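You operate a simulated robot arm through the tools that you are given. There is no shell and no other tool.

The job below is to be done with a simulated robot arm. You get a single attempt, and the scene is never put back.

JOB
Power on, free the emergency stop, reset and weave a batch of 2.
Fine: set the counter to 2; the knobs stay as they are.

The check looks at the end state, three seconds after you hand in, the way a careful person would. Anything else that was tipped, shoved, dropped, spilled or broken makes it a failure.

ROBOT AND FRAMES
A 7-joint arm with a two-finger gripper, fixed in place. Base frame: the origin is at the foot of the arm, x ahead of it, y to its left, z up; the work surface is at about z = 95. Units: cm, rad, N and s.
With the tool pointing down near the work surface it reaches from about 30 to 80 cm from the base axis. Its first joint turns from -2.897 to 2.897 rad. Payload 2.45 kg.
Tool frame: the origin (TCP) lies between the finger pads and is the grasp point; the fingertips stand 2.7 cm ahead of it; z points along the fingers, y is the line along which they close. Largest opening 8 cm; the body of the gripper starts 5.4 cm behind the TCP.
Orientation is told as [roll, pitch, yaw] about the base's x, y, z axes, in that order, counted from this pose: with the fingers straight down and closing along the base's y, the tool's x points along the base's -x, its y along +y and its z along -z.

CONTROLS
- The arm moves only by the tool servo_tool. Its argument "moves" is a list of rows, each an object (a shift or turn left out is 0, a gripper value left out holds the last) with "turn": the turn, a rotation vector about the tool's x, y, z in units of 5 degrees (1.0 is 5 degrees), a list of three; "xyz": the shift along the tool's x, y, z in units of 20 mm (1.0 is 20 mm), a list of three; "hand": the closure, from 0 (fully open) to 1 (shut). In form: [{"turn": [wx, wy, wz], "xyz": [x, y, z], "hand": hand}, ...]. A call has 1 to 20 rows; each row shifts and turns the commanded pose from where the row before left it, along the tool's axes as they then stand. A call with a number of a shift or a turn outside -1 to 1 is refused whole. Each row takes 0.2 s and may step no farther than 5 cm and 0.15 rad from the row before; otherwise, or with a gripper value out of range, the whole call is refused. A pose out of reach is approached as far as the arm can. The call stops where the force on the tool passes 40 N (or 10 N more than at its start, if that is more) or the arm is blocked; 0.2 s more then pass. The fingers move at their own pace (about 15.3 cm/s each) and stop on an object; they squeeze with about 29 N. The grip force told is the motor's: it shows also when the fingers shut on nothing. Time passes only in rows, and 0.2 s behind the last, so rows that do not move let the fingers close. It gives the time, the measured TCP pose, the force on the tool (base axes), the opening and the grip force at its end, in the units of the frame above (readings bear some noise), with the torque about the TCP (base axes, N m) and any sound that the robot's microphone picked up.
- Cameras (640 x 400 px; columns grow to the right, rows downward): "scene" is fixed at [39.99, 50.13, 167.89]; the picture's right is [-0.98, 0.17, 0.00], its down [0.10, 0.55, -0.83] and it looks along [-0.15, -0.82, -0.55] (base axes); focal length 320 px, centre (320, 200). "wrist" rides on the gripper at [6.3, 1.2, -7.9] in the tool frame; the picture's right is [-0.19, 0.98, 0.00], its down [-0.72, -0.14, -0.68] and it looks along [-0.67, -0.13, 0.73] (tool axes); focal length 226 px, centre (320, 200). There is no depth. A picture from a camera that has moved, and an enlarged one, comes with that camera's place and axes in the base frame and with its lens.
- grab_frame(camera): a new picture of that camera. It takes no simulated time.
- raise_lower(by): slides the trunk up (or, below 0, down) by that many cm; the arm rides with it, the base frame stays. It gives what a move gives, with no picture.
- zoom(camera, box): a new picture of the part [left, top, right, bottom] of that camera's present view, enlarged. It takes no simulated time.
- job_done(): hands the job in; it is judged then, once.

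Places have to be worked out from the pictures, the camera data and where the tool is seen. Open the gripper and draw the arm clear of the work before you hand the job in, unless the task says otherwise.

The tools are called after "Emit:" as a command line: name --argument value ..., lists and objects as JSON in quotes. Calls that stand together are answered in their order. servo_tool: Moves the arm, as the interface text tells. Its arguments: {"type":"object","properties":{"moves":{"type":"array"}},"required":["moves"]} The other tools are called the same way: raise_lower (by) slides the trunk up or down; grab_frame (camera) takes a picture; zoom (camera, box) takes an enlarged picture of a part of a camera's view; job_done () hands the job in.

At the start:

```text
time_s: 0.0
position: [28.98, -50.5, 129.42]
tcp_rot: [0.0, 0.0, 0.002]
contact_force: [0.2, -1.1, 0.2]
wrist_torque: [-0.01, 0.0, 0.0]
finger_gap: 8.0
grasp_force: 0.1
trunk travel left (down, up): [-37.5, 16.5]
```

scene: 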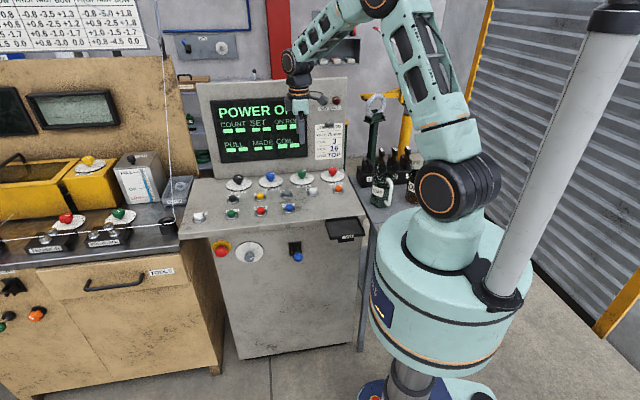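
wrist: 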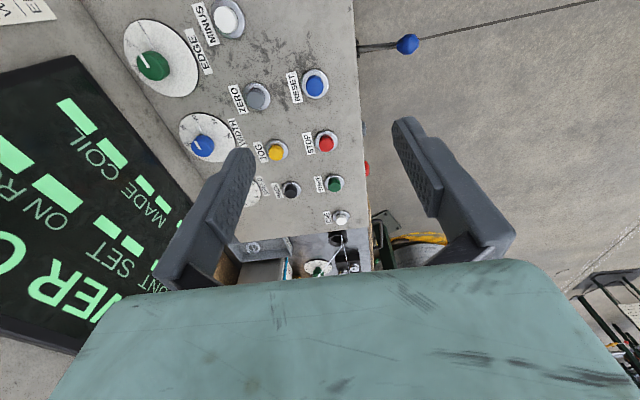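

I start by looking closely at the machine console and its labels before moving anything.

Emit:
zoom --camera "scene" --box '[180, 70, 380, 195]'

Emit:
zoom --camera "scene" --box '[180, 165, 380, 290]'

Emit:
zoom --camera "wrist" --box '[120, 0, 440, 200]'

Emit:
zoom --camera "wrist" --box '[200, 120, 440, 280]'

Emit:
zoom --camera "scene" --box '[0, 0, 180, 112]'

Emit:
zoom --camera "scene" --box '[300, 90, 360, 165]'

```text
3.20 times, centred on (280, 132) of scene
camera zoom: at [39.99, 50.13, 167.89], right [-0.98, 0.17, 0.0], down [0.1, 0.55, -0.83], along [-0.15, -0.82, -0.55], focal length 1023 px, centre (448, 416)
```

zoom: 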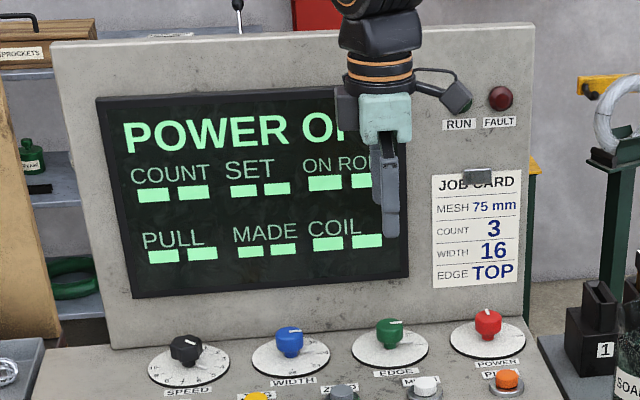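

```text
3.20 times, centred on (280, 228) of scene
camera zoom: at [39.99, 50.13, 167.89], right [-0.98, 0.17, 0.0], down [0.1, 0.55, -0.83], along [-0.15, -0.82, -0.55], focal length 1023 px, centre (448, 112)
```

zoom: 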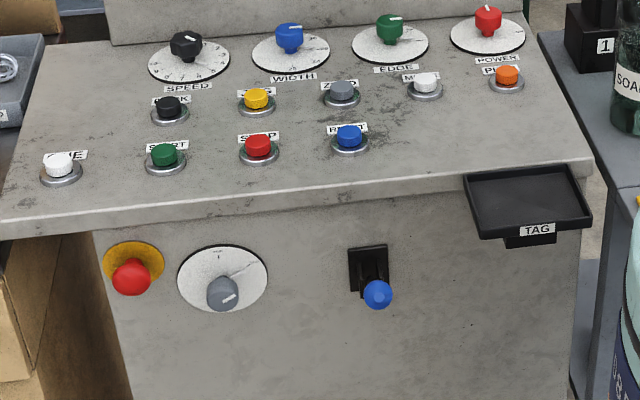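

```text
2.00 times, centred on (280, 100) of wrist
camera zoom: at [22.41, -49.28, 137.25], right [0.19, 0.98, 0.0], down [0.72, -0.14, 0.68], along [0.67, -0.13, -0.73], focal length 452 px, centre (400, 400)
```

zoom: 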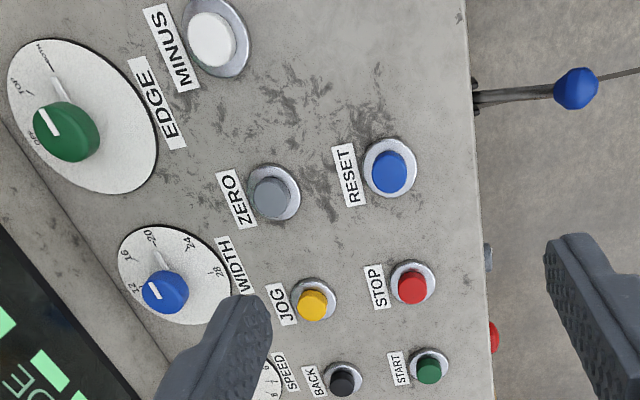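

```text
2.50 times, centred on (320, 200) of wrist
camera zoom: at [22.41, -49.28, 137.25], right [0.19, 0.98, 0.0], down [0.72, -0.14, 0.68], along [0.67, -0.13, -0.73], focal length 565 px, centre (320, 200)
```

zoom: 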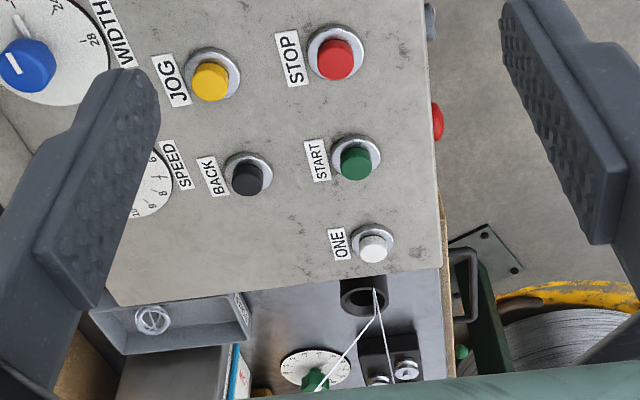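

```text
3.56 times, centred on (90, 56) of scene
camera zoom: at [39.99, 50.13, 167.89], right [-0.98, 0.17, 0.0], down [0.1, 0.55, -0.83], along [-0.15, -0.82, -0.55], focal length 1137 px, centre (1138, 712)
```

zoom: 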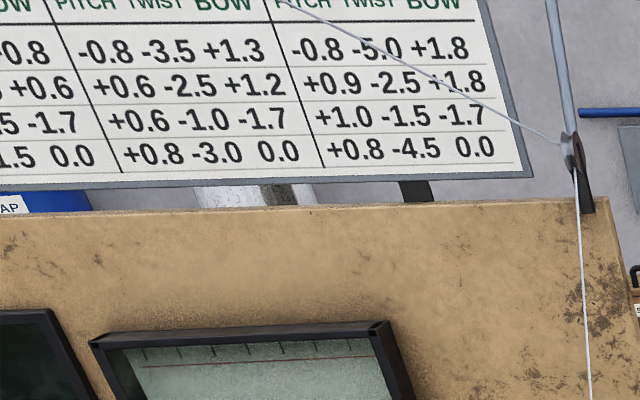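

```text
5.33 times, centred on (330, 128) of scene
camera zoom: at [39.99, 50.13, 167.89], right [-0.98, 0.17, 0.0], down [0.1, 0.55, -0.83], along [-0.15, -0.82, -0.55], focal length 1705 px, centre (267, 587)
```

zoom: 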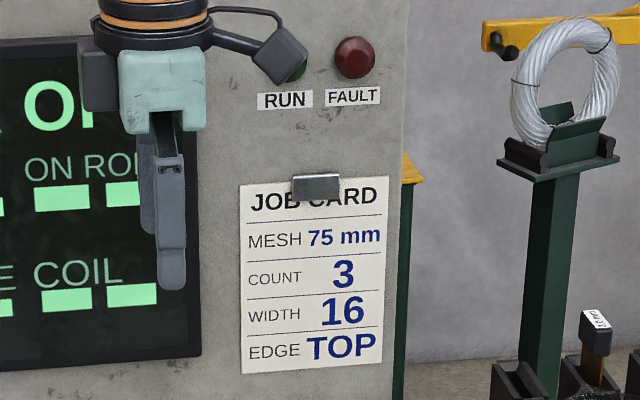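

The machine is off, and the display shows blanks under COUNT, SET, ON ROLL, PULL, MADE and COIL. By triangulation RESET is about (33.7,-52.3,96.6), MINUS (22.7,-62.8,96.8), PLUS (11.6,-62.8), POWER (11.5,-75.6) and the e-stop (60,-43,86). I yaw the tool by -90° so the wrist camera looks toward the panel.

Emit:
servo_tool --moves '[{"turn": [0, 0, 1]}, {"turn": [0, 0, 1]}, {"turn": [0, 0, 1]}, {"turn": [0, 0, 1]}, {"turn": [0, 0, 1]}, {"turn": [0, 0, 1]}, {"turn": [0, 0, 1]}, {"turn": [0, 0, 1]}, {"turn": [0, 0, 1]}, {"turn": [0, 0, 1]}, {"turn": [0, 0, 1]}, {"turn": [0, 0, 1]}, {"turn": [0, 0, 1]}, {"turn": [0, 0, 1]}, {"turn": [0, 0, 1]}, {"turn": [0, 0, 1]}, {"turn": [0, 0, 1]}, {"turn": [0, 0, 1]}]'

```text
time_s: 3.8
position: [28.88, -50.63, 129.46]
tcp_rot: [0.0, 0.0, -1.571]
contact_force: [0.3, -0.1, -0.1]
wrist_torque: [-0.03, -0.01, 0.03]
finger_gap: 8.01
grasp_force: 0.1
trunk travel left (down, up): [-37.5, 16.5]
```

The yaw is now -1.571 as intended. I take a wrist picture to see the console from the operator side.

Emit:
grab_frame --camera "wrist"

Emit:
grab_frame --camera "scene"

```text
taken
camera wrist: at [30.05, -44.15, 137.24], right [0.98, -0.19, 0.0], down [-0.14, -0.72, 0.68], along [-0.13, -0.67, -0.73], focal length 226 px, centre (320, 200)
```

wrist: 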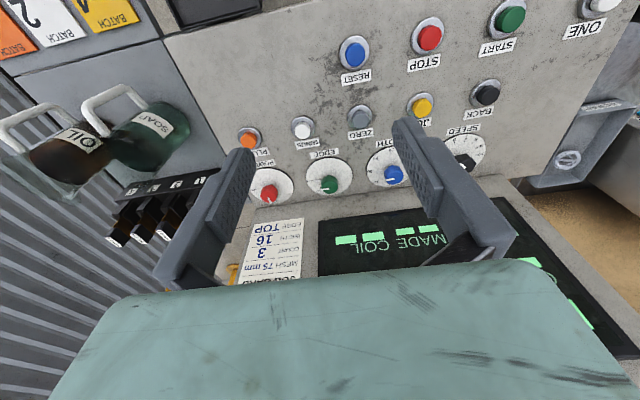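

```text
taken
```

scene: 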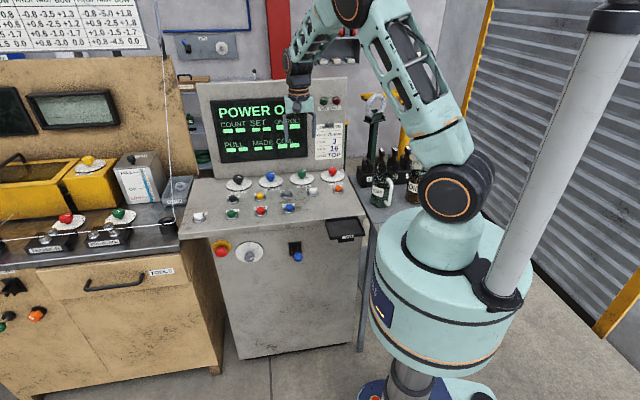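

The view is upside-down but legible. I zoom on the POWER knob, the lamps and the cards at the right.

Emit:
zoom --camera "wrist" --box '[220, 120, 380, 220]'

Emit:
zoom --camera "wrist" --box '[0, 0, 220, 138]'

Emit:
zoom --camera "scene" --box '[200, 225, 320, 300]'

Emit:
zoom --camera "scene" --box '[310, 150, 390, 250]'

Emit:
zoom --camera "scene" --box '[210, 160, 360, 225]'

```text
4.00 times, centred on (300, 170) of wrist
camera zoom: at [30.05, -44.15, 137.24], right [0.98, -0.19, 0.0], down [-0.14, -0.72, 0.68], along [-0.13, -0.67, -0.73], focal length 904 px, centre (400, 320)
```

zoom: 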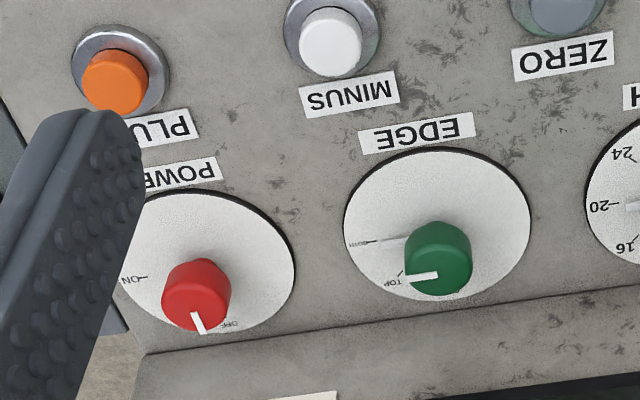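

```text
2.90 times, centred on (110, 69) of wrist
camera zoom: at [30.05, -44.15, 137.24], right [0.98, -0.19, 0.0], down [-0.14, -0.72, 0.68], along [-0.13, -0.67, -0.73], focal length 655 px, centre (929, 580)
```

zoom: 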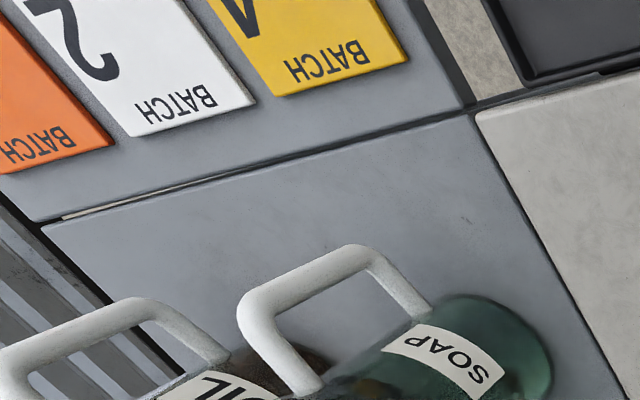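

```text
5.33 times, centred on (260, 262) of scene
camera zoom: at [39.99, 50.13, 167.89], right [-0.98, 0.17, 0.0], down [0.1, 0.55, -0.83], along [-0.15, -0.82, -0.55], focal length 1705 px, centre (640, -133)
```

zoom: 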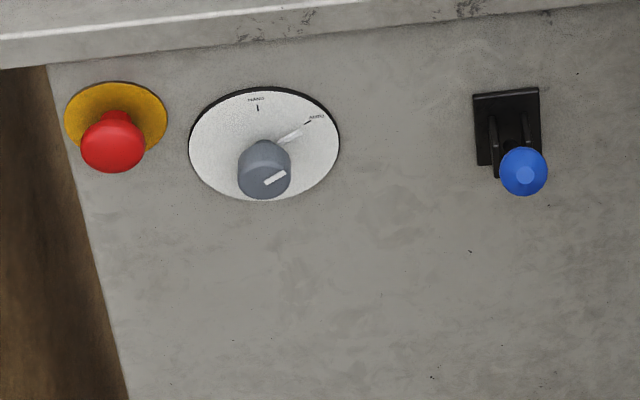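

```text
4.00 times, centred on (350, 200) of scene
camera zoom: at [39.99, 50.13, 167.89], right [-0.98, 0.17, 0.0], down [0.1, 0.55, -0.83], along [-0.15, -0.82, -0.55], focal length 1279 px, centre (200, 200)
```

zoom: 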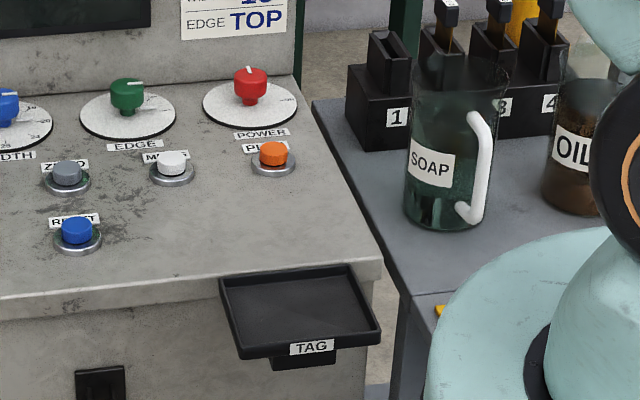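

```text
4.27 times, centred on (285, 192) of scene
camera zoom: at [39.99, 50.13, 167.89], right [-0.98, 0.17, 0.0], down [0.1, 0.55, -0.83], along [-0.15, -0.82, -0.55], focal length 1364 px, centre (469, 232)
```

zoom: 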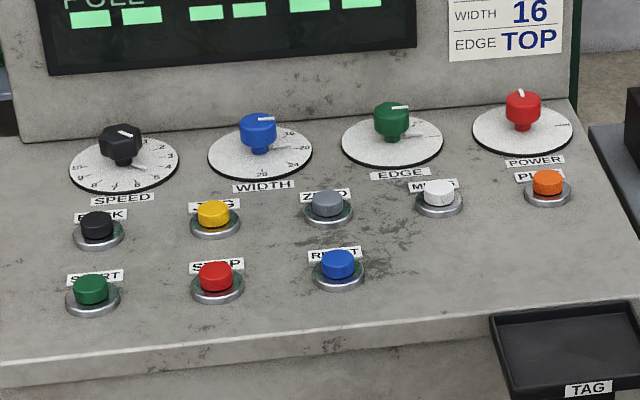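

POWER is a rotary switch: OFF is at 12 o'clock (toward the display) and ON at 3 o'clock (toward -x). I zoom further on its knob to get the shape and height.

Emit:
zoom --camera "wrist" --box '[246, 165, 302, 205]'

Emit:
zoom --camera "scene" --box '[315, 160, 355, 185]'

Emit:
zoom --camera "scene" --box '[235, 235, 275, 270]'

```text
10.00 times, centred on (274, 185) of wrist
camera zoom: at [30.05, -44.15, 137.24], right [0.98, -0.19, 0.0], down [-0.14, -0.72, 0.68], along [-0.13, -0.67, -0.73], focal length 2261 px, centre (780, 350)
```

zoom: 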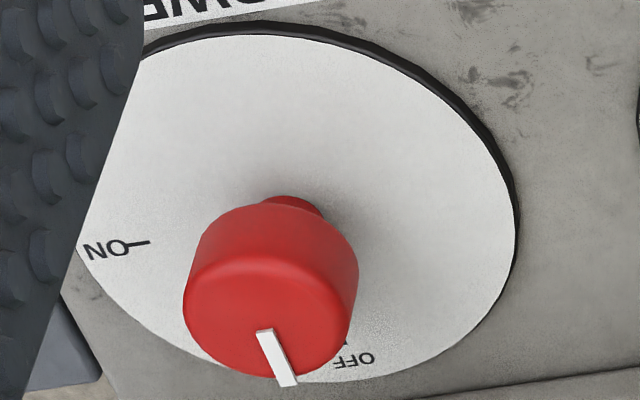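

```text
16.00 times, centred on (335, 172) of scene
camera zoom: at [39.99, 50.13, 167.89], right [-0.98, 0.17, 0.0], down [0.1, 0.55, -0.83], along [-0.15, -0.82, -0.55], focal length 5116 px, centre (80, 640)
```

zoom: 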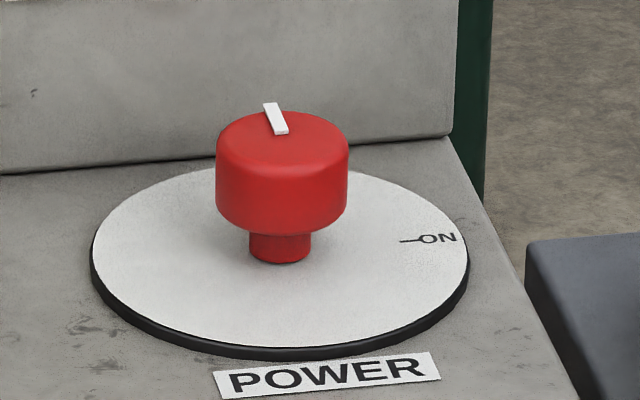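

```text
11.43 times, centred on (255, 252) of scene
camera zoom: at [39.99, 50.13, 167.89], right [-0.98, 0.17, 0.0], down [0.1, 0.55, -0.83], along [-0.15, -0.82, -0.55], focal length 3654 px, centre (1063, -400)
```

zoom: 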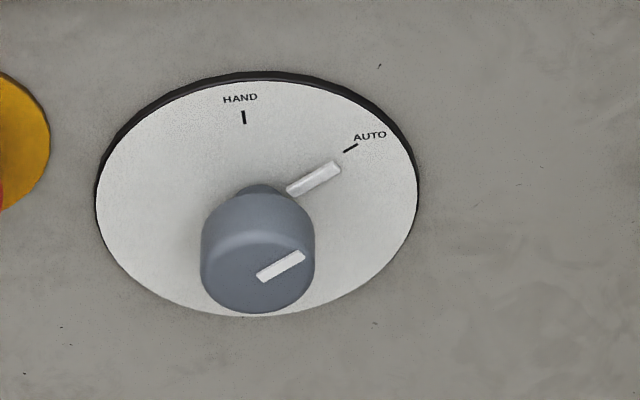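

The knob cap is about 3.8 cm wide, with its top at z≈99.2 near (12,-75.7); the mode dial on the front already stands at AUTO. I move above the POWER knob, staying high, and check with the wrist camera.

Emit:
servo_tool --moves '[{"xyz": [-0.896, -0.604, 0.625]}, {"xyz": [-0.896, -0.604, 0.625]}, {"xyz": [-0.896, -0.604, 0.625]}, {"xyz": [-0.896, -0.604, 0.625]}, {"xyz": [-0.896, -0.604, 0.625]}, {"xyz": [-0.896, -0.604, 0.625]}, {"xyz": [-0.896, -0.604, 0.625]}, {"xyz": [-0.896, -0.604, 0.625]}, {"xyz": [-0.896, -0.604, 0.625]}, {"xyz": [-0.896, -0.604, 0.625]}, {"xyz": [-0.896, -0.604, 0.625]}, {"xyz": [-0.896, -0.604, 0.625]}, {"xyz": [-0.896, -0.604, 0.625]}, {"xyz": [-0.896, -0.604, 0.625]}]'

Emit:
grab_frame --camera "wrist"

Emit:
grab_frame --camera "scene"

```text
time_s: 6.8
position: [11.77, -75.68, 111.78]
tcp_rot: [0.001, 0.002, -1.573]
contact_force: [-0.4, -0.4, 0.1]
wrist_torque: [0.04, 0.01, -0.01]
finger_gap: 8.01
grasp_force: 0.2
trunk travel left (down, up): [-37.5, 16.5]
```

```text
taken
camera wrist: at [12.95, -69.41, 119.64], right [0.98, -0.19, 0.0], down [-0.14, -0.72, 0.68], along [-0.13, -0.67, -0.73], focal length 226 px, centre (320, 200)
```

wrist: 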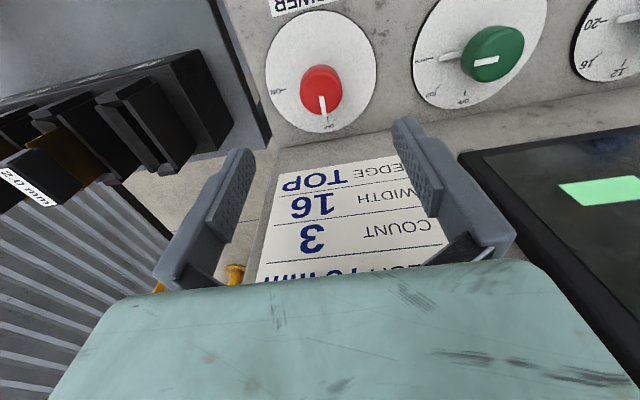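

```text
taken
```

scene: 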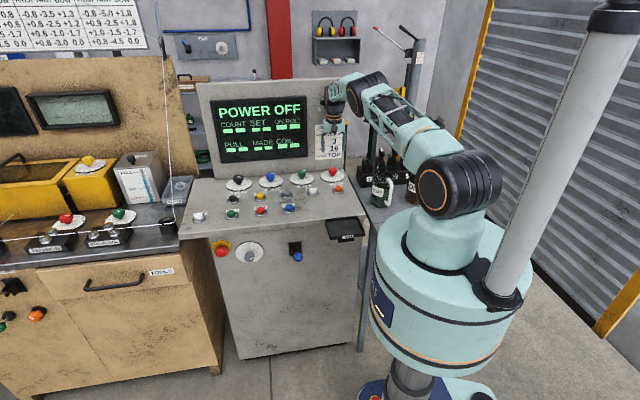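

The knob appears almost at column 320, so it is centred between the fingers. I zoom to refine its position and angle.

Emit:
zoom --camera "wrist" --box '[250, 0, 410, 140]'

Emit:
zoom --camera "scene" --box '[290, 60, 370, 190]'

```text
2.86 times, centred on (330, 70) of wrist
camera zoom: at [12.95, -69.41, 119.64], right [0.98, -0.19, 0.0], down [-0.14, -0.72, 0.68], along [-0.13, -0.67, -0.73], focal length 646 px, centre (291, 571)
```

zoom: 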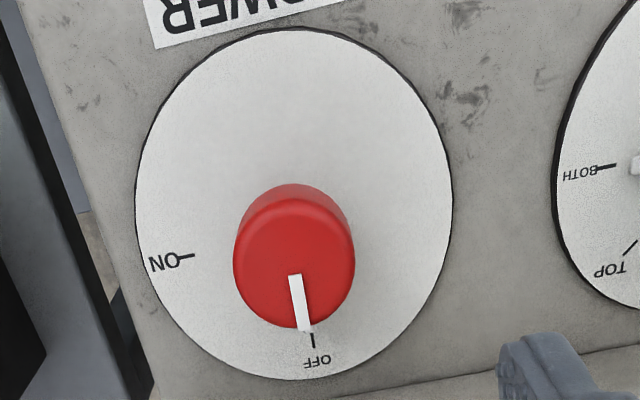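

```text
3.08 times, centred on (330, 125) of scene
camera zoom: at [39.99, 50.13, 167.89], right [-0.98, 0.17, 0.0], down [0.1, 0.55, -0.83], along [-0.15, -0.82, -0.55], focal length 984 px, centre (289, 431)
```

zoom: 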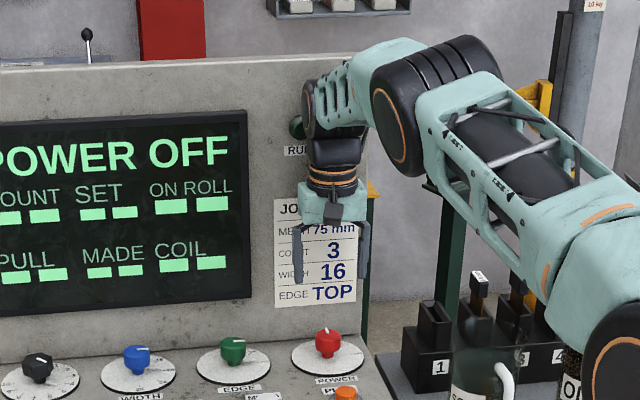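

The knob axis refines to about (11.85,-75.75), with ON exactly 90° clockwise from OFF. I yaw to -45°, so the turn runs symmetrically to -135°, and descend until the fingers straddle the cap with the TCP at z≈100.

Emit:
servo_tool --moves '[{"turn": [0, 0, -1]}, {"turn": [0, 0, -1]}, {"turn": [0, 0, -1]}, {"turn": [0, 0, -1]}, {"turn": [0, 0, -1]}, {"turn": [0, 0, -1]}, {"turn": [0, 0, -1]}, {"turn": [0, 0, -1]}, {"turn": [0, 0, -1]}, {"xyz": [0, 0, 0.8]}, {"xyz": [0, 0, 0.8]}, {"xyz": [0, 0, 0.8]}, {"xyz": [0, 0, 0.8]}, {"xyz": [0, 0, 0.8]}, {"xyz": [0, 0, 0.6]}, {"xyz": [0, 0, 0.6]}, {"xyz": [0, 0, 0.4]}, {"xyz": [0, 0, 0.3]}]'

Emit:
grab_frame --camera "wrist"

Emit:
zoom --camera "scene" --box '[300, 120, 370, 190]'

```text
time_s: 10.6
position: [11.87, -75.62, 100.11]
tcp_rot: [-0.002, 0.0, -0.786]
contact_force: [-0.4, -0.4, 0.2]
wrist_torque: [0.02, 0.0, 0.01]
finger_gap: 8.01
grasp_force: 0.1
trunk travel left (down, up): [-37.5, 16.5]
```

```text
taken
camera wrist: at [8.19, -70.21, 107.93], right [0.83, 0.56, 0.0], down [0.41, -0.61, 0.68], along [0.38, -0.57, -0.73], focal length 226 px, centre (320, 200)
```

wrist: 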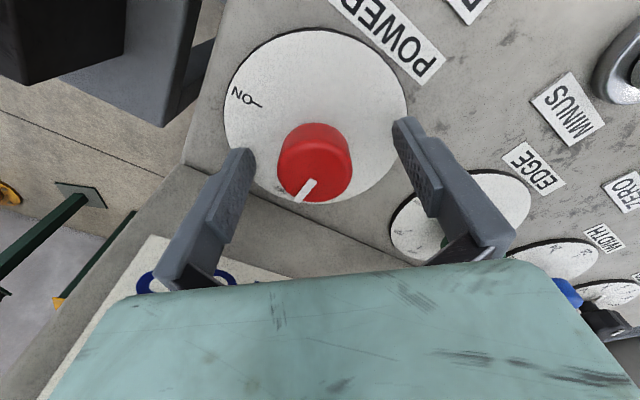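

```text
5.71 times, centred on (335, 155) of scene
camera zoom: at [39.99, 50.13, 167.89], right [-0.98, 0.17, 0.0], down [0.1, 0.55, -0.83], along [-0.15, -0.82, -0.55], focal length 1827 px, centre (234, 457)
```

zoom: 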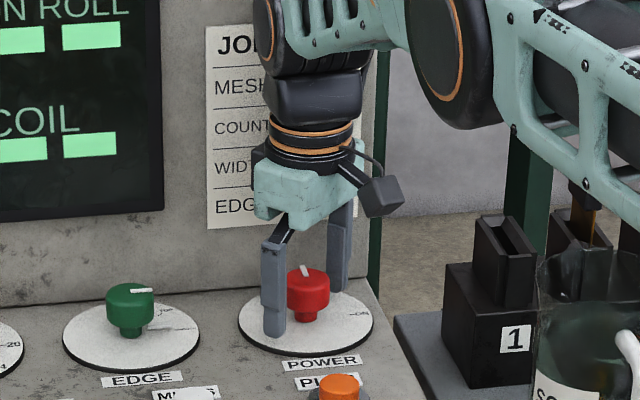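

The fingers straddle the cap with no contact force. I close on the knob and check the grip before turning.

Emit:
servo_tool --moves '[{"hand": 1}, {"hand": 1}, {"hand": 1}, {"hand": 1}]'

```text
time_s: 11.6
position: [11.6, -75.7, 100.12]
tcp_rot: [-0.001, 0.002, -0.785]
contact_force: [-15.3, -11.9, -6.7]
wrist_torque: [-0.52, 0.68, 0.0]
finger_gap: 3.7
grasp_force: 45.2
trunk travel left (down, up): [-37.5, 16.5]
```

The grip holds at a gap of 3.7 cm but pulls sideways about 19 N, so the hand is about 2–3 mm off along the closing line. I ease the command by that much to centre it.

Emit:
servo_tool --moves '[{"xyz": [0, -0.06, 0]}, {"xyz": [0, -0.06, 0]}, {"xyz": [0, 0, 0]}]'

```text
time_s: 12.4
position: [11.51, -75.81, 100.1]
tcp_rot: [0.004, 0.002, -0.787]
contact_force: [-12.1, 0.2, -5.4]
wrist_torque: [-0.05, 0.24, -0.04]
finger_gap: 3.68
grasp_force: 44.5
trunk travel left (down, up): [-37.5, 16.5]
```

The lateral force is now mostly along -x. I make a last small centring shift and then turn the knob clockwise in 5° rows, first 45°.

Emit:
servo_tool --moves '[{"xyz": [0.06, -0.06, 0]}, {"turn": [0, 0, 1]}, {"turn": [0, 0, 1]}, {"turn": [0, 0, 1]}, {"turn": [0, 0, 1]}, {"turn": [0, 0, 1]}, {"turn": [0, 0, 1]}, {"turn": [0, 0, 1]}, {"turn": [0, 0, 1]}, {"turn": [0, 0, 1]}]'

Emit:
zoom --camera "scene" --box '[190, 70, 370, 190]'

Emit:
grab_frame --camera "wrist"

```text
time_s: 14.6
position: [11.86, -75.61, 100.09]
tcp_rot: [0.002, 0.001, -1.572]
contact_force: [15.7, 19.5, -12.7]
wrist_torque: [0.11, -0.53, 0.0]
finger_gap: 3.7
grasp_force: 45.3
trunk travel left (down, up): [-37.5, 16.5]
```

```text
3.33 times, centred on (280, 130) of scene
camera zoom: at [39.99, 50.13, 167.89], right [-0.98, 0.17, 0.0], down [0.1, 0.55, -0.83], along [-0.15, -0.82, -0.55], focal length 1066 px, centre (453, 433)
```

zoom: 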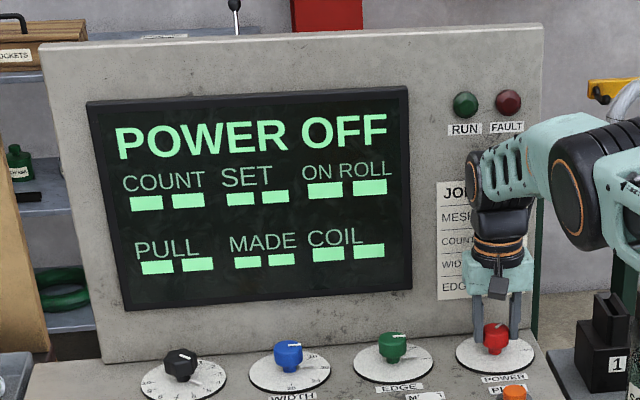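

```text
taken
camera wrist: at [12.98, -69.33, 107.91], right [0.98, -0.19, 0.0], down [-0.14, -0.72, 0.68], along [-0.13, -0.67, -0.73], focal length 226 px, centre (320, 200)
```

wrist: 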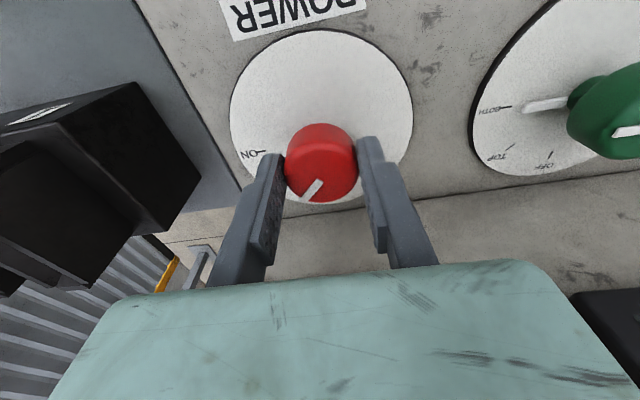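

The knob followed about 40° and is on the way to ON, with about 25 N of side load. I shift toward the knob axis to relieve it and turn the remaining 45° plus a little.

Emit:
servo_tool --moves '[{"xyz": [0.1, 0.08, 0]}, {"turn": [0, 0, 1]}, {"turn": [0, 0, 1]}, {"turn": [0, 0, 1]}, {"turn": [0, 0, 1]}]'

```text
time_s: 15.8
position: [11.88, -75.67, 100.12]
tcp_rot: [0.0, -0.001, -1.921]
contact_force: [15.7, 0.8, -11.5]
wrist_torque: [-0.25, -0.22, 0.07]
finger_gap: 3.68
grasp_force: 44.6
trunk travel left (down, up): [-37.5, 16.5]
```

Side load has dropped to about 16 N along x. I relieve it slightly and complete the turn to -135° and a few degrees beyond.

Emit:
servo_tool --moves '[{"xyz": [0.026, 0.07, 0]}, {"turn": [0, 0, 1]}, {"turn": [0, 0, 1]}, {"turn": [0, 0, 1]}, {"turn": [0, 0, 1]}, {"turn": [0, 0, 1]}, {"turn": [0, 0, 0.6]}]'

Emit:
zoom --camera "scene" --box '[190, 70, 370, 190]'

Emit:
grab_frame --camera "wrist"

```text
time_s: 17.4
position: [12.09, -75.73, 100.1]
tcp_rot: [-0.002, 0.0, -2.408]
contact_force: [16.9, -11.4, -4.2]
wrist_torque: [-0.01, -0.59, 0.88]
finger_gap: 3.7
grasp_force: 45.3
trunk travel left (down, up): [-37.5, 16.5]
```

```text
3.33 times, centred on (280, 130) of scene
camera zoom: at [39.99, 50.13, 167.89], right [-0.98, 0.17, 0.0], down [0.1, 0.55, -0.83], along [-0.15, -0.82, -0.55], focal length 1066 px, centre (453, 433)
```

zoom: 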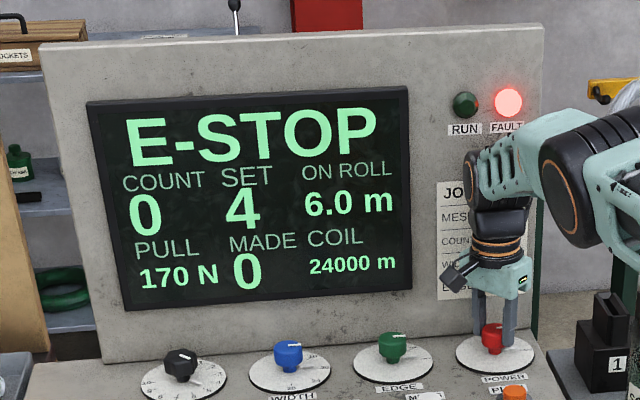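

```text
taken
camera wrist: at [17.56, -72.37, 107.92], right [0.51, -0.86, 0.0], down [-0.63, -0.38, 0.68], along [-0.59, -0.35, -0.73], focal length 226 px, centre (320, 200)
```

wrist: 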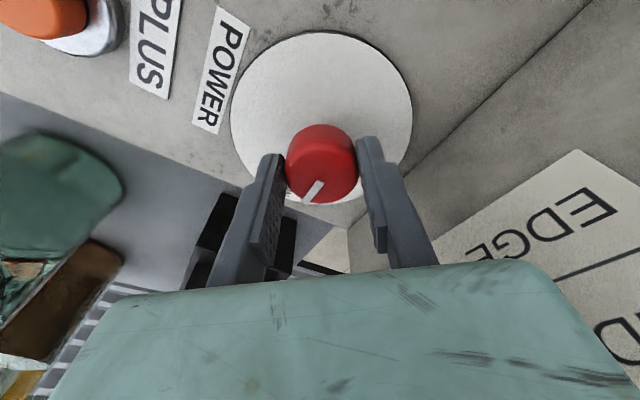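

Power is on: the display shows E-STOP, COUNT 0, SET 4, MADE 0, with FAULT lit. I back off the 3° overturn, open the gripper and rise clear.

Emit:
servo_tool --moves '[{"turn": [0, 0, -0.6]}, {"hand": 0}, {"hand": 0}, {"hand": 0}, {"xyz": [0, 0, -0.5]}, {"xyz": [0, 0, -0.8]}, {"xyz": [0, 0, -1]}, {"xyz": [0, 0, -1]}, {"xyz": [0, 0, -1]}, {"xyz": [0, 0, -1]}]'

Emit:
zoom --camera "scene" --box '[190, 70, 370, 190]'

Emit:
grab_frame --camera "wrist"

```text
time_s: 19.6
position: [11.97, -75.51, 110.68]
tcp_rot: [0.0, -0.001, -2.355]
contact_force: [0.8, -1.0, 0.9]
wrist_torque: [0.01, -0.04, -0.03]
finger_gap: 7.99
grasp_force: 0.0
trunk travel left (down, up): [-37.5, 16.5]
```

```text
3.33 times, centred on (280, 130) of scene
camera zoom: at [39.99, 50.13, 167.89], right [-0.98, 0.17, 0.0], down [0.1, 0.55, -0.83], along [-0.15, -0.82, -0.55], focal length 1066 px, centre (453, 433)
```

zoom: 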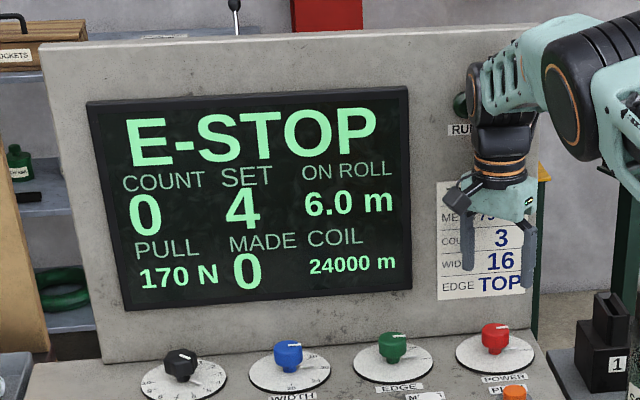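

```text
taken
camera wrist: at [17.2, -71.88, 118.59], right [0.56, -0.83, 0.0], down [-0.61, -0.41, 0.68], along [-0.57, -0.38, -0.73], focal length 226 px, centre (320, 200)
```

wrist: 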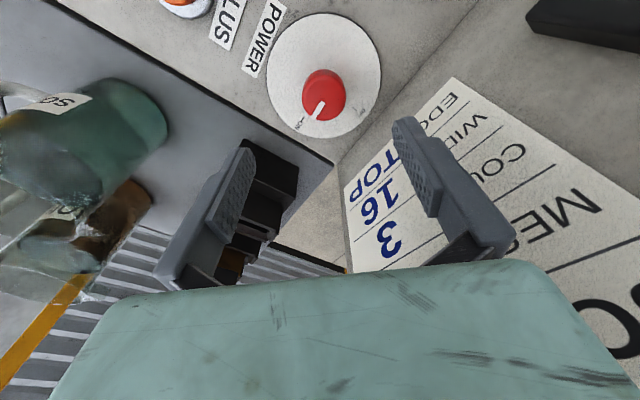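

Power stays on with the knob released. Next is the e-stop, so I zoom on it in the fixed view for its shape and any marks showing how it releases.

Emit:
zoom --camera "scene" --box '[208, 236, 236, 262]'

Emit:
zoom --camera "scene" --box '[180, 205, 310, 290]'

```text
15.38 times, centred on (222, 249) of scene
camera zoom: at [39.99, 50.13, 167.89], right [-0.98, 0.17, 0.0], down [0.1, 0.55, -0.83], along [-0.15, -0.82, -0.55], focal length 4919 px, centre (1828, -554)
```

zoom: 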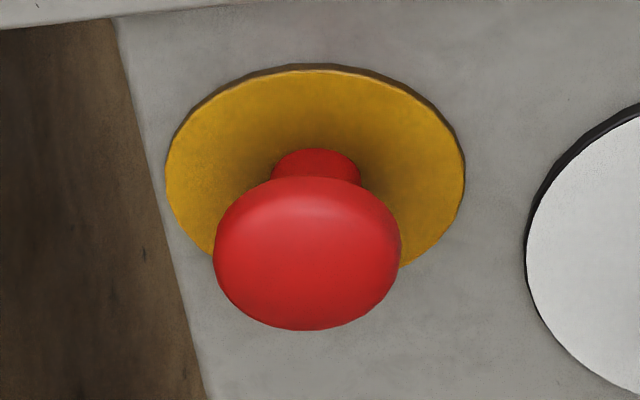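

```text
4.71 times, centred on (245, 248) of scene
camera zoom: at [39.99, 50.13, 167.89], right [-0.98, 0.17, 0.0], down [0.1, 0.55, -0.83], along [-0.15, -0.82, -0.55], focal length 1505 px, centre (673, -24)
```

zoom: 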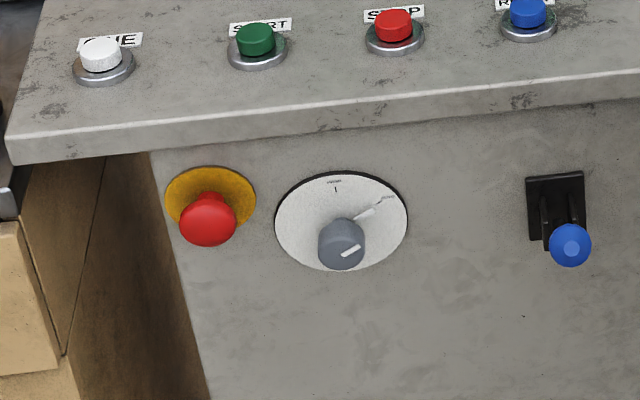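

The e-stop is a plain 4.5 cm red mushroom on a yellow plate at about (60.5,-43.4,86), facing +y. I will approach it with the tool horizontal, so I first rise, turn the yaw back toward 0 and come out in front of the console.

Emit:
servo_tool --moves '[{"turn": [0, 0, -1], "xyz": [0, 0, -0.4]}, {"turn": [0, 0, -1], "xyz": [0, 0, -0.4]}, {"turn": [0, 0, -1], "xyz": [0, 0, -0.4]}, {"turn": [0, 0, -1], "xyz": [0, 0, -0.4]}, {"turn": [0, 0, -1], "xyz": [0, 0, -0.4]}, {"turn": [0, 0, -1], "xyz": [0, 0, -0.4]}, {"turn": [0, 0, -1], "xyz": [0, 0, -0.4]}, {"turn": [0, 0, -1], "xyz": [0, 0, -0.4]}, {"turn": [0, 0, -1], "xyz": [0, 0, -0.4]}, {"turn": [0, 0, -1], "xyz": [0, 0, -0.4]}, {"turn": [0, 0, -1], "xyz": [0, 0, -0.4]}, {"turn": [0, 0, -1], "xyz": [0, 0, -0.4]}, {"turn": [0, 0, -1], "xyz": [0, 0, 0]}, {"turn": [0, 0, -1], "xyz": [0, 0, 0]}, {"turn": [0, 0, -1], "xyz": [0, 0, 0]}, {"turn": [0, 0, -1], "xyz": [0, 0, 0]}, {"turn": [0, 0, -1], "xyz": [0, 0, 0]}, {"turn": [0, 0, -1], "xyz": [0, 0, 0]}, {"turn": [0, 0, -1]}, {"turn": [0, 0, -1]}]'

Emit:
servo_tool --moves '[{"turn": [0, 0, -1]}, {"turn": [0, 0, -1]}, {"turn": [0, 0, -1]}, {"turn": [0, 0, -1]}, {"turn": [0, 0, -1]}, {"turn": [0, 0, -1]}, {"turn": [0, 0, -1]}]'

```text
time_s: 23.8
position: [11.72, -75.51, 120.49]
tcp_rot: [-0.001, 0.001, -0.609]
contact_force: [1.0, -0.4, -0.7]
wrist_torque: [-0.04, 0.0, 0.0]
finger_gap: 8.0
grasp_force: 0.0
trunk travel left (down, up): [-37.5, 16.5]
```

```text
time_s: 25.4
position: [11.86, -75.62, 120.3]
tcp_rot: [0.001, 0.0, 0.003]
contact_force: [0.7, -0.9, -0.7]
wrist_torque: [-0.01, -0.01, 0.0]
finger_gap: 7.98
grasp_force: 0.0
trunk travel left (down, up): [-37.5, 16.5]
```

Yaw is 0 at z=120. I now move over the console and out to about (50,-18,122), in front of the machine.

Emit:
servo_tool --moves '[{"xyz": [-0.635, 0.96, -0.03]}, {"xyz": [-0.635, 0.96, -0.03]}, {"xyz": [-0.635, 0.96, -0.03]}, {"xyz": [-0.635, 0.96, -0.03]}, {"xyz": [-0.635, 0.96, -0.03]}, {"xyz": [-0.635, 0.96, -0.03]}, {"xyz": [-0.635, 0.96, -0.03]}, {"xyz": [-0.635, 0.96, -0.03]}, {"xyz": [-0.635, 0.96, -0.03]}, {"xyz": [-0.635, 0.96, -0.03]}, {"xyz": [-0.635, 0.96, -0.03]}, {"xyz": [-0.635, 0.96, -0.03]}, {"xyz": [-0.635, 0.96, -0.03]}, {"xyz": [-0.635, 0.96, -0.03]}, {"xyz": [-0.635, 0.96, -0.03]}, {"xyz": [-0.635, 0.96, -0.03]}, {"xyz": [-0.635, 0.96, -0.03]}, {"xyz": [-0.635, 0.96, -0.03]}, {"xyz": [-0.635, 0.96, -0.03]}, {"xyz": [-0.635, 0.96, -0.03]}]'

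Emit:
servo_tool --moves '[{"xyz": [-0.635, 0.96, -0.03]}, {"xyz": [-0.635, 0.96, -0.03]}, {"xyz": [-0.635, 0.96, -0.03]}, {"xyz": [-0.635, 0.96, -0.03]}, {"xyz": [-0.635, 0.96, -0.03]}, {"xyz": [-0.635, 0.96, -0.03]}, {"xyz": [-0.635, 0.96, -0.03]}, {"xyz": [-0.635, 0.96, -0.03]}, {"xyz": [-0.635, 0.96, -0.03]}, {"xyz": [-0.635, 0.96, -0.03]}]'

Emit:
grab_frame --camera "scene"

```text
time_s: 29.6
position: [37.28, -37.2, 121.51]
tcp_rot: [0.001, 0.0, 0.0]
contact_force: [0.3, 0.5, -0.3]
wrist_torque: [-0.01, -0.02, 0.03]
finger_gap: 8.02
grasp_force: 0.0
trunk travel left (down, up): [-37.5, 16.5]
```

```text
time_s: 31.8
position: [49.87, -17.93, 122.05]
tcp_rot: [0.0, 0.001, 0.001]
contact_force: [0.6, -1.3, -0.6]
wrist_torque: [0.03, -0.01, -0.02]
finger_gap: 8.01
grasp_force: 0.0
trunk travel left (down, up): [-37.5, 16.5]
```

```text
taken
```

scene: 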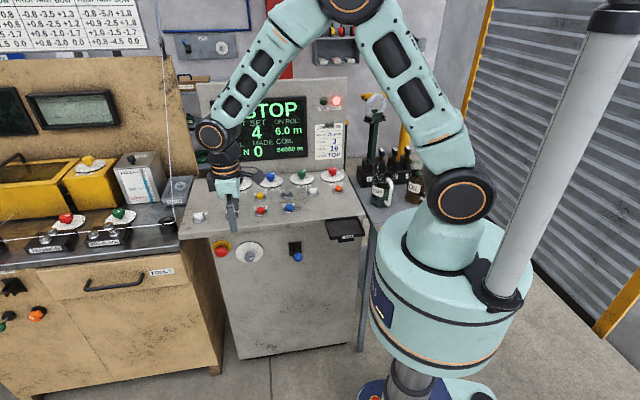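

The hand is now in front of the console. I rotate the tool by 120° about its (1,1,-1) axis, so that it points along -y with the camera above and the fingers closing along x.

Emit:
servo_tool --moves '[{"turn": [0.5774, 0.5774, -0.5774]}, {"turn": [0.5774, 0.5774, -0.5774]}, {"turn": [0.5774, 0.5774, -0.5774]}, {"turn": [0.5774, 0.5774, -0.5774]}, {"turn": [0.5774, 0.5774, -0.5774]}, {"turn": [0.5774, 0.5774, -0.5774]}, {"turn": [0.5774, 0.5774, -0.5774]}, {"turn": [0.5774, 0.5774, -0.5774]}, {"turn": [0.5774, 0.5774, -0.5774]}, {"turn": [0.5774, 0.5774, -0.5774]}, {"turn": [0.5774, 0.5774, -0.5774]}, {"turn": [0.5774, 0.5774, -0.5774]}]'

Emit:
grab_frame --camera "scene"

```text
time_s: 34.4
position: [50.04, -18.02, 122.08]
tcp_rot: [-0.465, 0.731, 0.465]
contact_force: [-0.1, -0.2, 0.5]
wrist_torque: [-0.01, 0.0, 0.03]
finger_gap: 7.99
grasp_force: 0.0
trunk travel left (down, up): [-37.5, 16.5]
```

```text
taken
```

scene: 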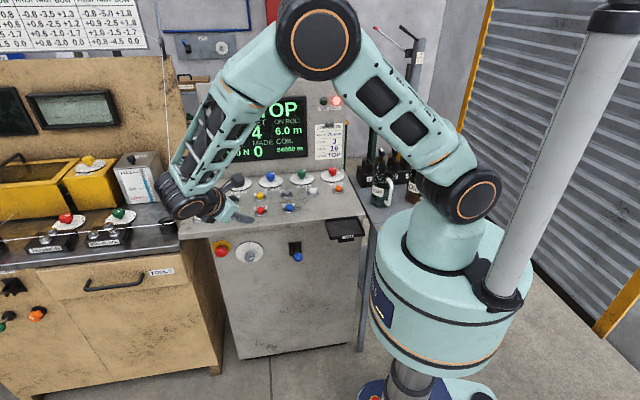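

Halfway through, the tool points down and toward the console as expected, with no contacts. I finish the rotation.

Emit:
servo_tool --moves '[{"turn": [0.5774, 0.5774, -0.5774]}, {"turn": [0.5774, 0.5774, -0.5774]}, {"turn": [0.5774, 0.5774, -0.5774]}, {"turn": [0.5774, 0.5774, -0.5774]}, {"turn": [0.5774, 0.5774, -0.5774]}, {"turn": [0.5774, 0.5774, -0.5774]}, {"turn": [0.5774, 0.5774, -0.5774]}, {"turn": [0.5774, 0.5774, -0.5774]}, {"turn": [0.5774, 0.5774, -0.5774]}, {"turn": [0.5774, 0.5774, -0.5774]}, {"turn": [0.5774, 0.5774, -0.5774]}, {"turn": [0.5774, 0.5774, -0.5774]}]'

Emit:
grab_frame --camera "scene"

Emit:
grab_frame --camera "wrist"

```text
time_s: 37.0
position: [49.87, -17.83, 122.12]
tcp_rot: [2.332, 1.568, -2.378]
contact_force: [1.0, 0.2, -0.2]
wrist_torque: [0.02, -0.01, 0.02]
finger_gap: 8.0
grasp_force: 0.0
trunk travel left (down, up): [-37.5, 16.5]
```

```text
taken
```

scene: 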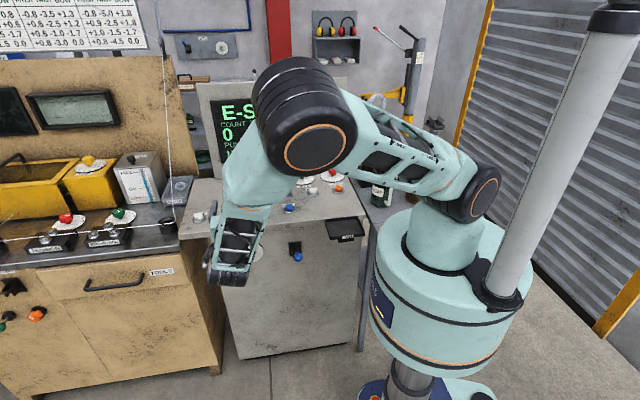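

```text
taken
camera wrist: at [48.62, -9.91, 128.33], right [-0.98, 0.0, -0.19], down [0.14, 0.68, -0.72], along [0.13, -0.73, -0.67], focal length 226 px, centre (320, 200)
```

wrist: 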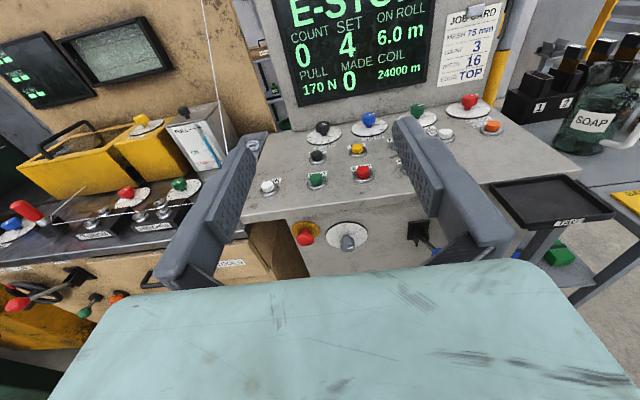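

The tool now points at -y, and the wrist camera sees the e-stop below. The arm needs to be lower to reach z≈86, so I lower the trunk in stages, first 15 cm.

Emit:
raise_lower --by -15

Emit:
grab_frame --camera "scene"

Emit:
grab_frame --camera "wrist"

```text
time_s: 38.8
position: [49.97, -17.96, 107.12]
tcp_rot: [2.342, 1.569, -2.368]
contact_force: [1.0, 0.0, 1.1]
wrist_torque: [-0.03, 0.0, 0.0]
finger_gap: 8.0
grasp_force: 0.0
trunk travel left (down, up): [-22.5, 31.5]
```

```text
taken
```

scene: 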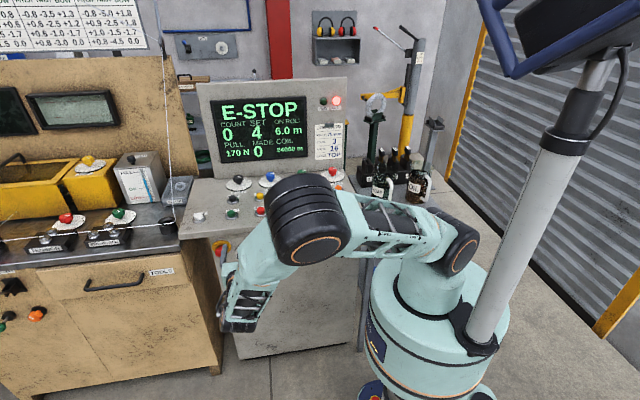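

```text
taken
camera wrist: at [48.59, -9.96, 113.34], right [-0.98, 0.0, -0.19], down [0.14, 0.68, -0.72], along [0.13, -0.73, -0.67], focal length 226 px, centre (320, 200)
```

wrist: 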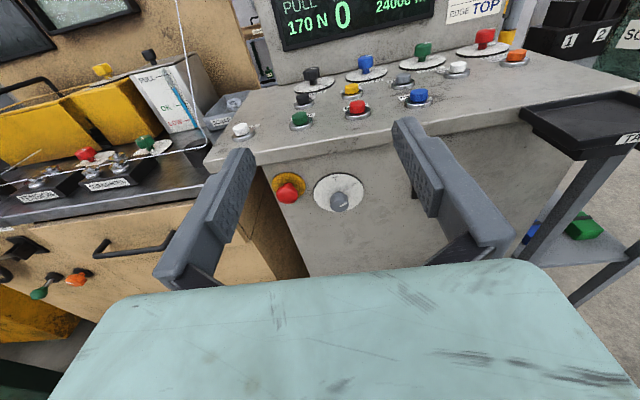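

The e-stop is visible between the fingers; a quick estimate gives about (60.1,-43,86.5), matching the earlier one. I lower the trunk another 12 cm and zoom on it.

Emit:
raise_lower --by -12

Emit:
grab_frame --camera "wrist"

Emit:
zoom --camera "wrist" --box '[240, 80, 440, 205]'

Emit:
grab_frame --camera "scene"

```text
time_s: 40.2
position: [49.88, -17.92, 95.03]
tcp_rot: [2.344, 1.571, -2.367]
contact_force: [-0.4, -0.2, 0.3]
wrist_torque: [-0.03, -0.02, 0.01]
finger_gap: 8.0
grasp_force: 0.1
trunk travel left (down, up): [-10.5, 43.5]
```

```text
taken
camera wrist: at [48.59, -9.96, 101.34], right [-0.98, 0.0, -0.19], down [0.14, 0.68, -0.72], along [0.13, -0.73, -0.67], focal length 226 px, centre (320, 200)
```

wrist: 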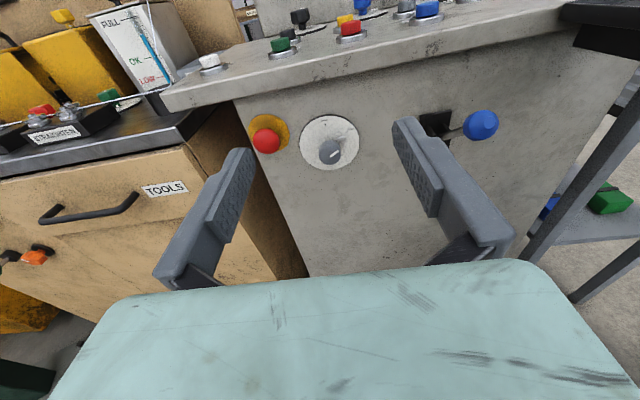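

```text
3.20 times, centred on (340, 142) of wrist
camera zoom: at [48.59, -9.96, 101.34], right [-0.98, 0.0, -0.19], down [0.14, 0.68, -0.72], along [0.13, -0.73, -0.67], focal length 723 px, centre (256, 384)
```

zoom: 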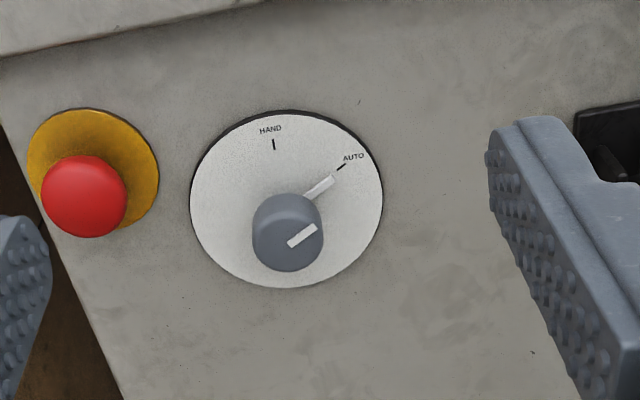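

```text
taken
```

scene: 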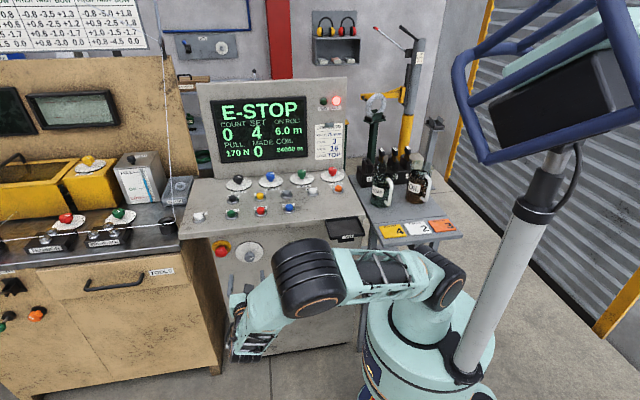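

The e-stop cap triangulates to about (60.8,-44,85). I approach to a pre-grasp point about 8 cm in front of it, aligned in x and z, and look again.

Emit:
servo_tool --moves '[{"xyz": [-0.475, -0.54, 0.7]}, {"xyz": [-0.475, -0.54, 0.7]}, {"xyz": [-0.475, -0.54, 0.7]}, {"xyz": [-0.475, -0.54, 0.7]}, {"xyz": [-0.475, -0.54, 0.7]}, {"xyz": [-0.475, -0.54, 0.7]}, {"xyz": [-0.475, -0.54, 0.7]}, {"xyz": [-0.475, -0.54, 0.7]}, {"xyz": [-0.475, -0.54, 0.7]}, {"xyz": [-0.475, -0.54, 0.7]}]'

Emit:
grab_frame --camera "wrist"

Emit:
zoom --camera "wrist" --box '[220, 60, 420, 200]'

Emit:
grab_frame --camera "scene"

```text
time_s: 42.5
position: [60.8, -32.04, 85.65]
tcp_rot: [2.236, 1.569, -2.474]
contact_force: [-1.2, -0.8, 0.4]
wrist_torque: [0.01, 0.02, 0.02]
finger_gap: 8.0
grasp_force: 0.0
trunk travel left (down, up): [-10.5, 43.5]
```

```text
taken
camera wrist: at [59.41, -23.98, 91.88], right [-0.98, 0.0, -0.19], down [0.14, 0.68, -0.72], along [0.13, -0.73, -0.67], focal length 226 px, centre (320, 200)
```

wrist: 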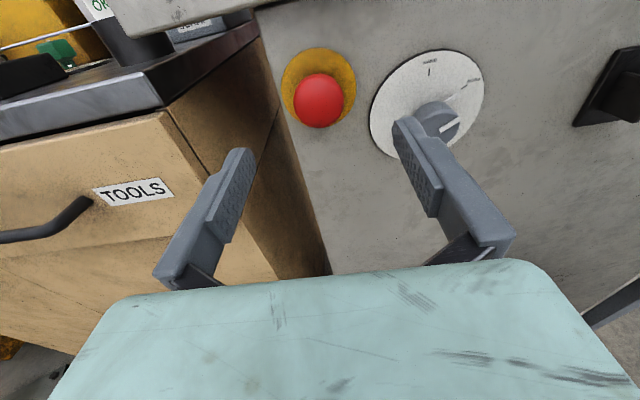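

```text
2.86 times, centred on (320, 130) of wrist
camera zoom: at [59.41, -23.98, 91.88], right [-0.98, 0.0, -0.19], down [0.14, 0.68, -0.72], along [0.13, -0.73, -0.67], focal length 646 px, centre (320, 400)
```

zoom: 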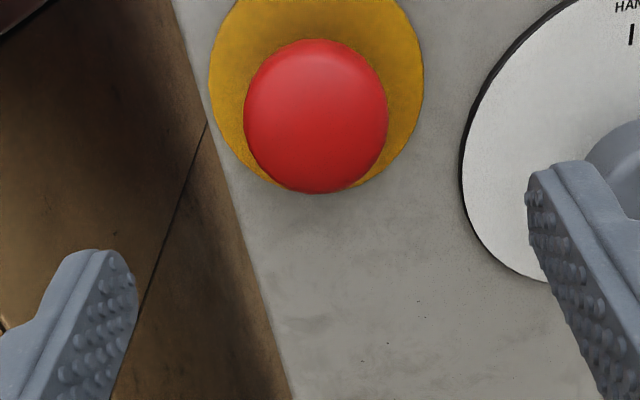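

```text
taken
```

scene: 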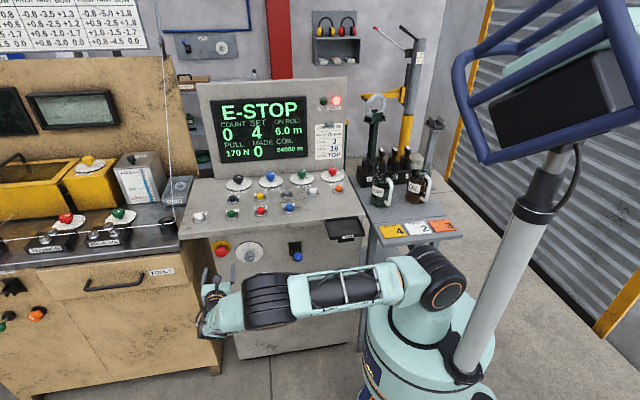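

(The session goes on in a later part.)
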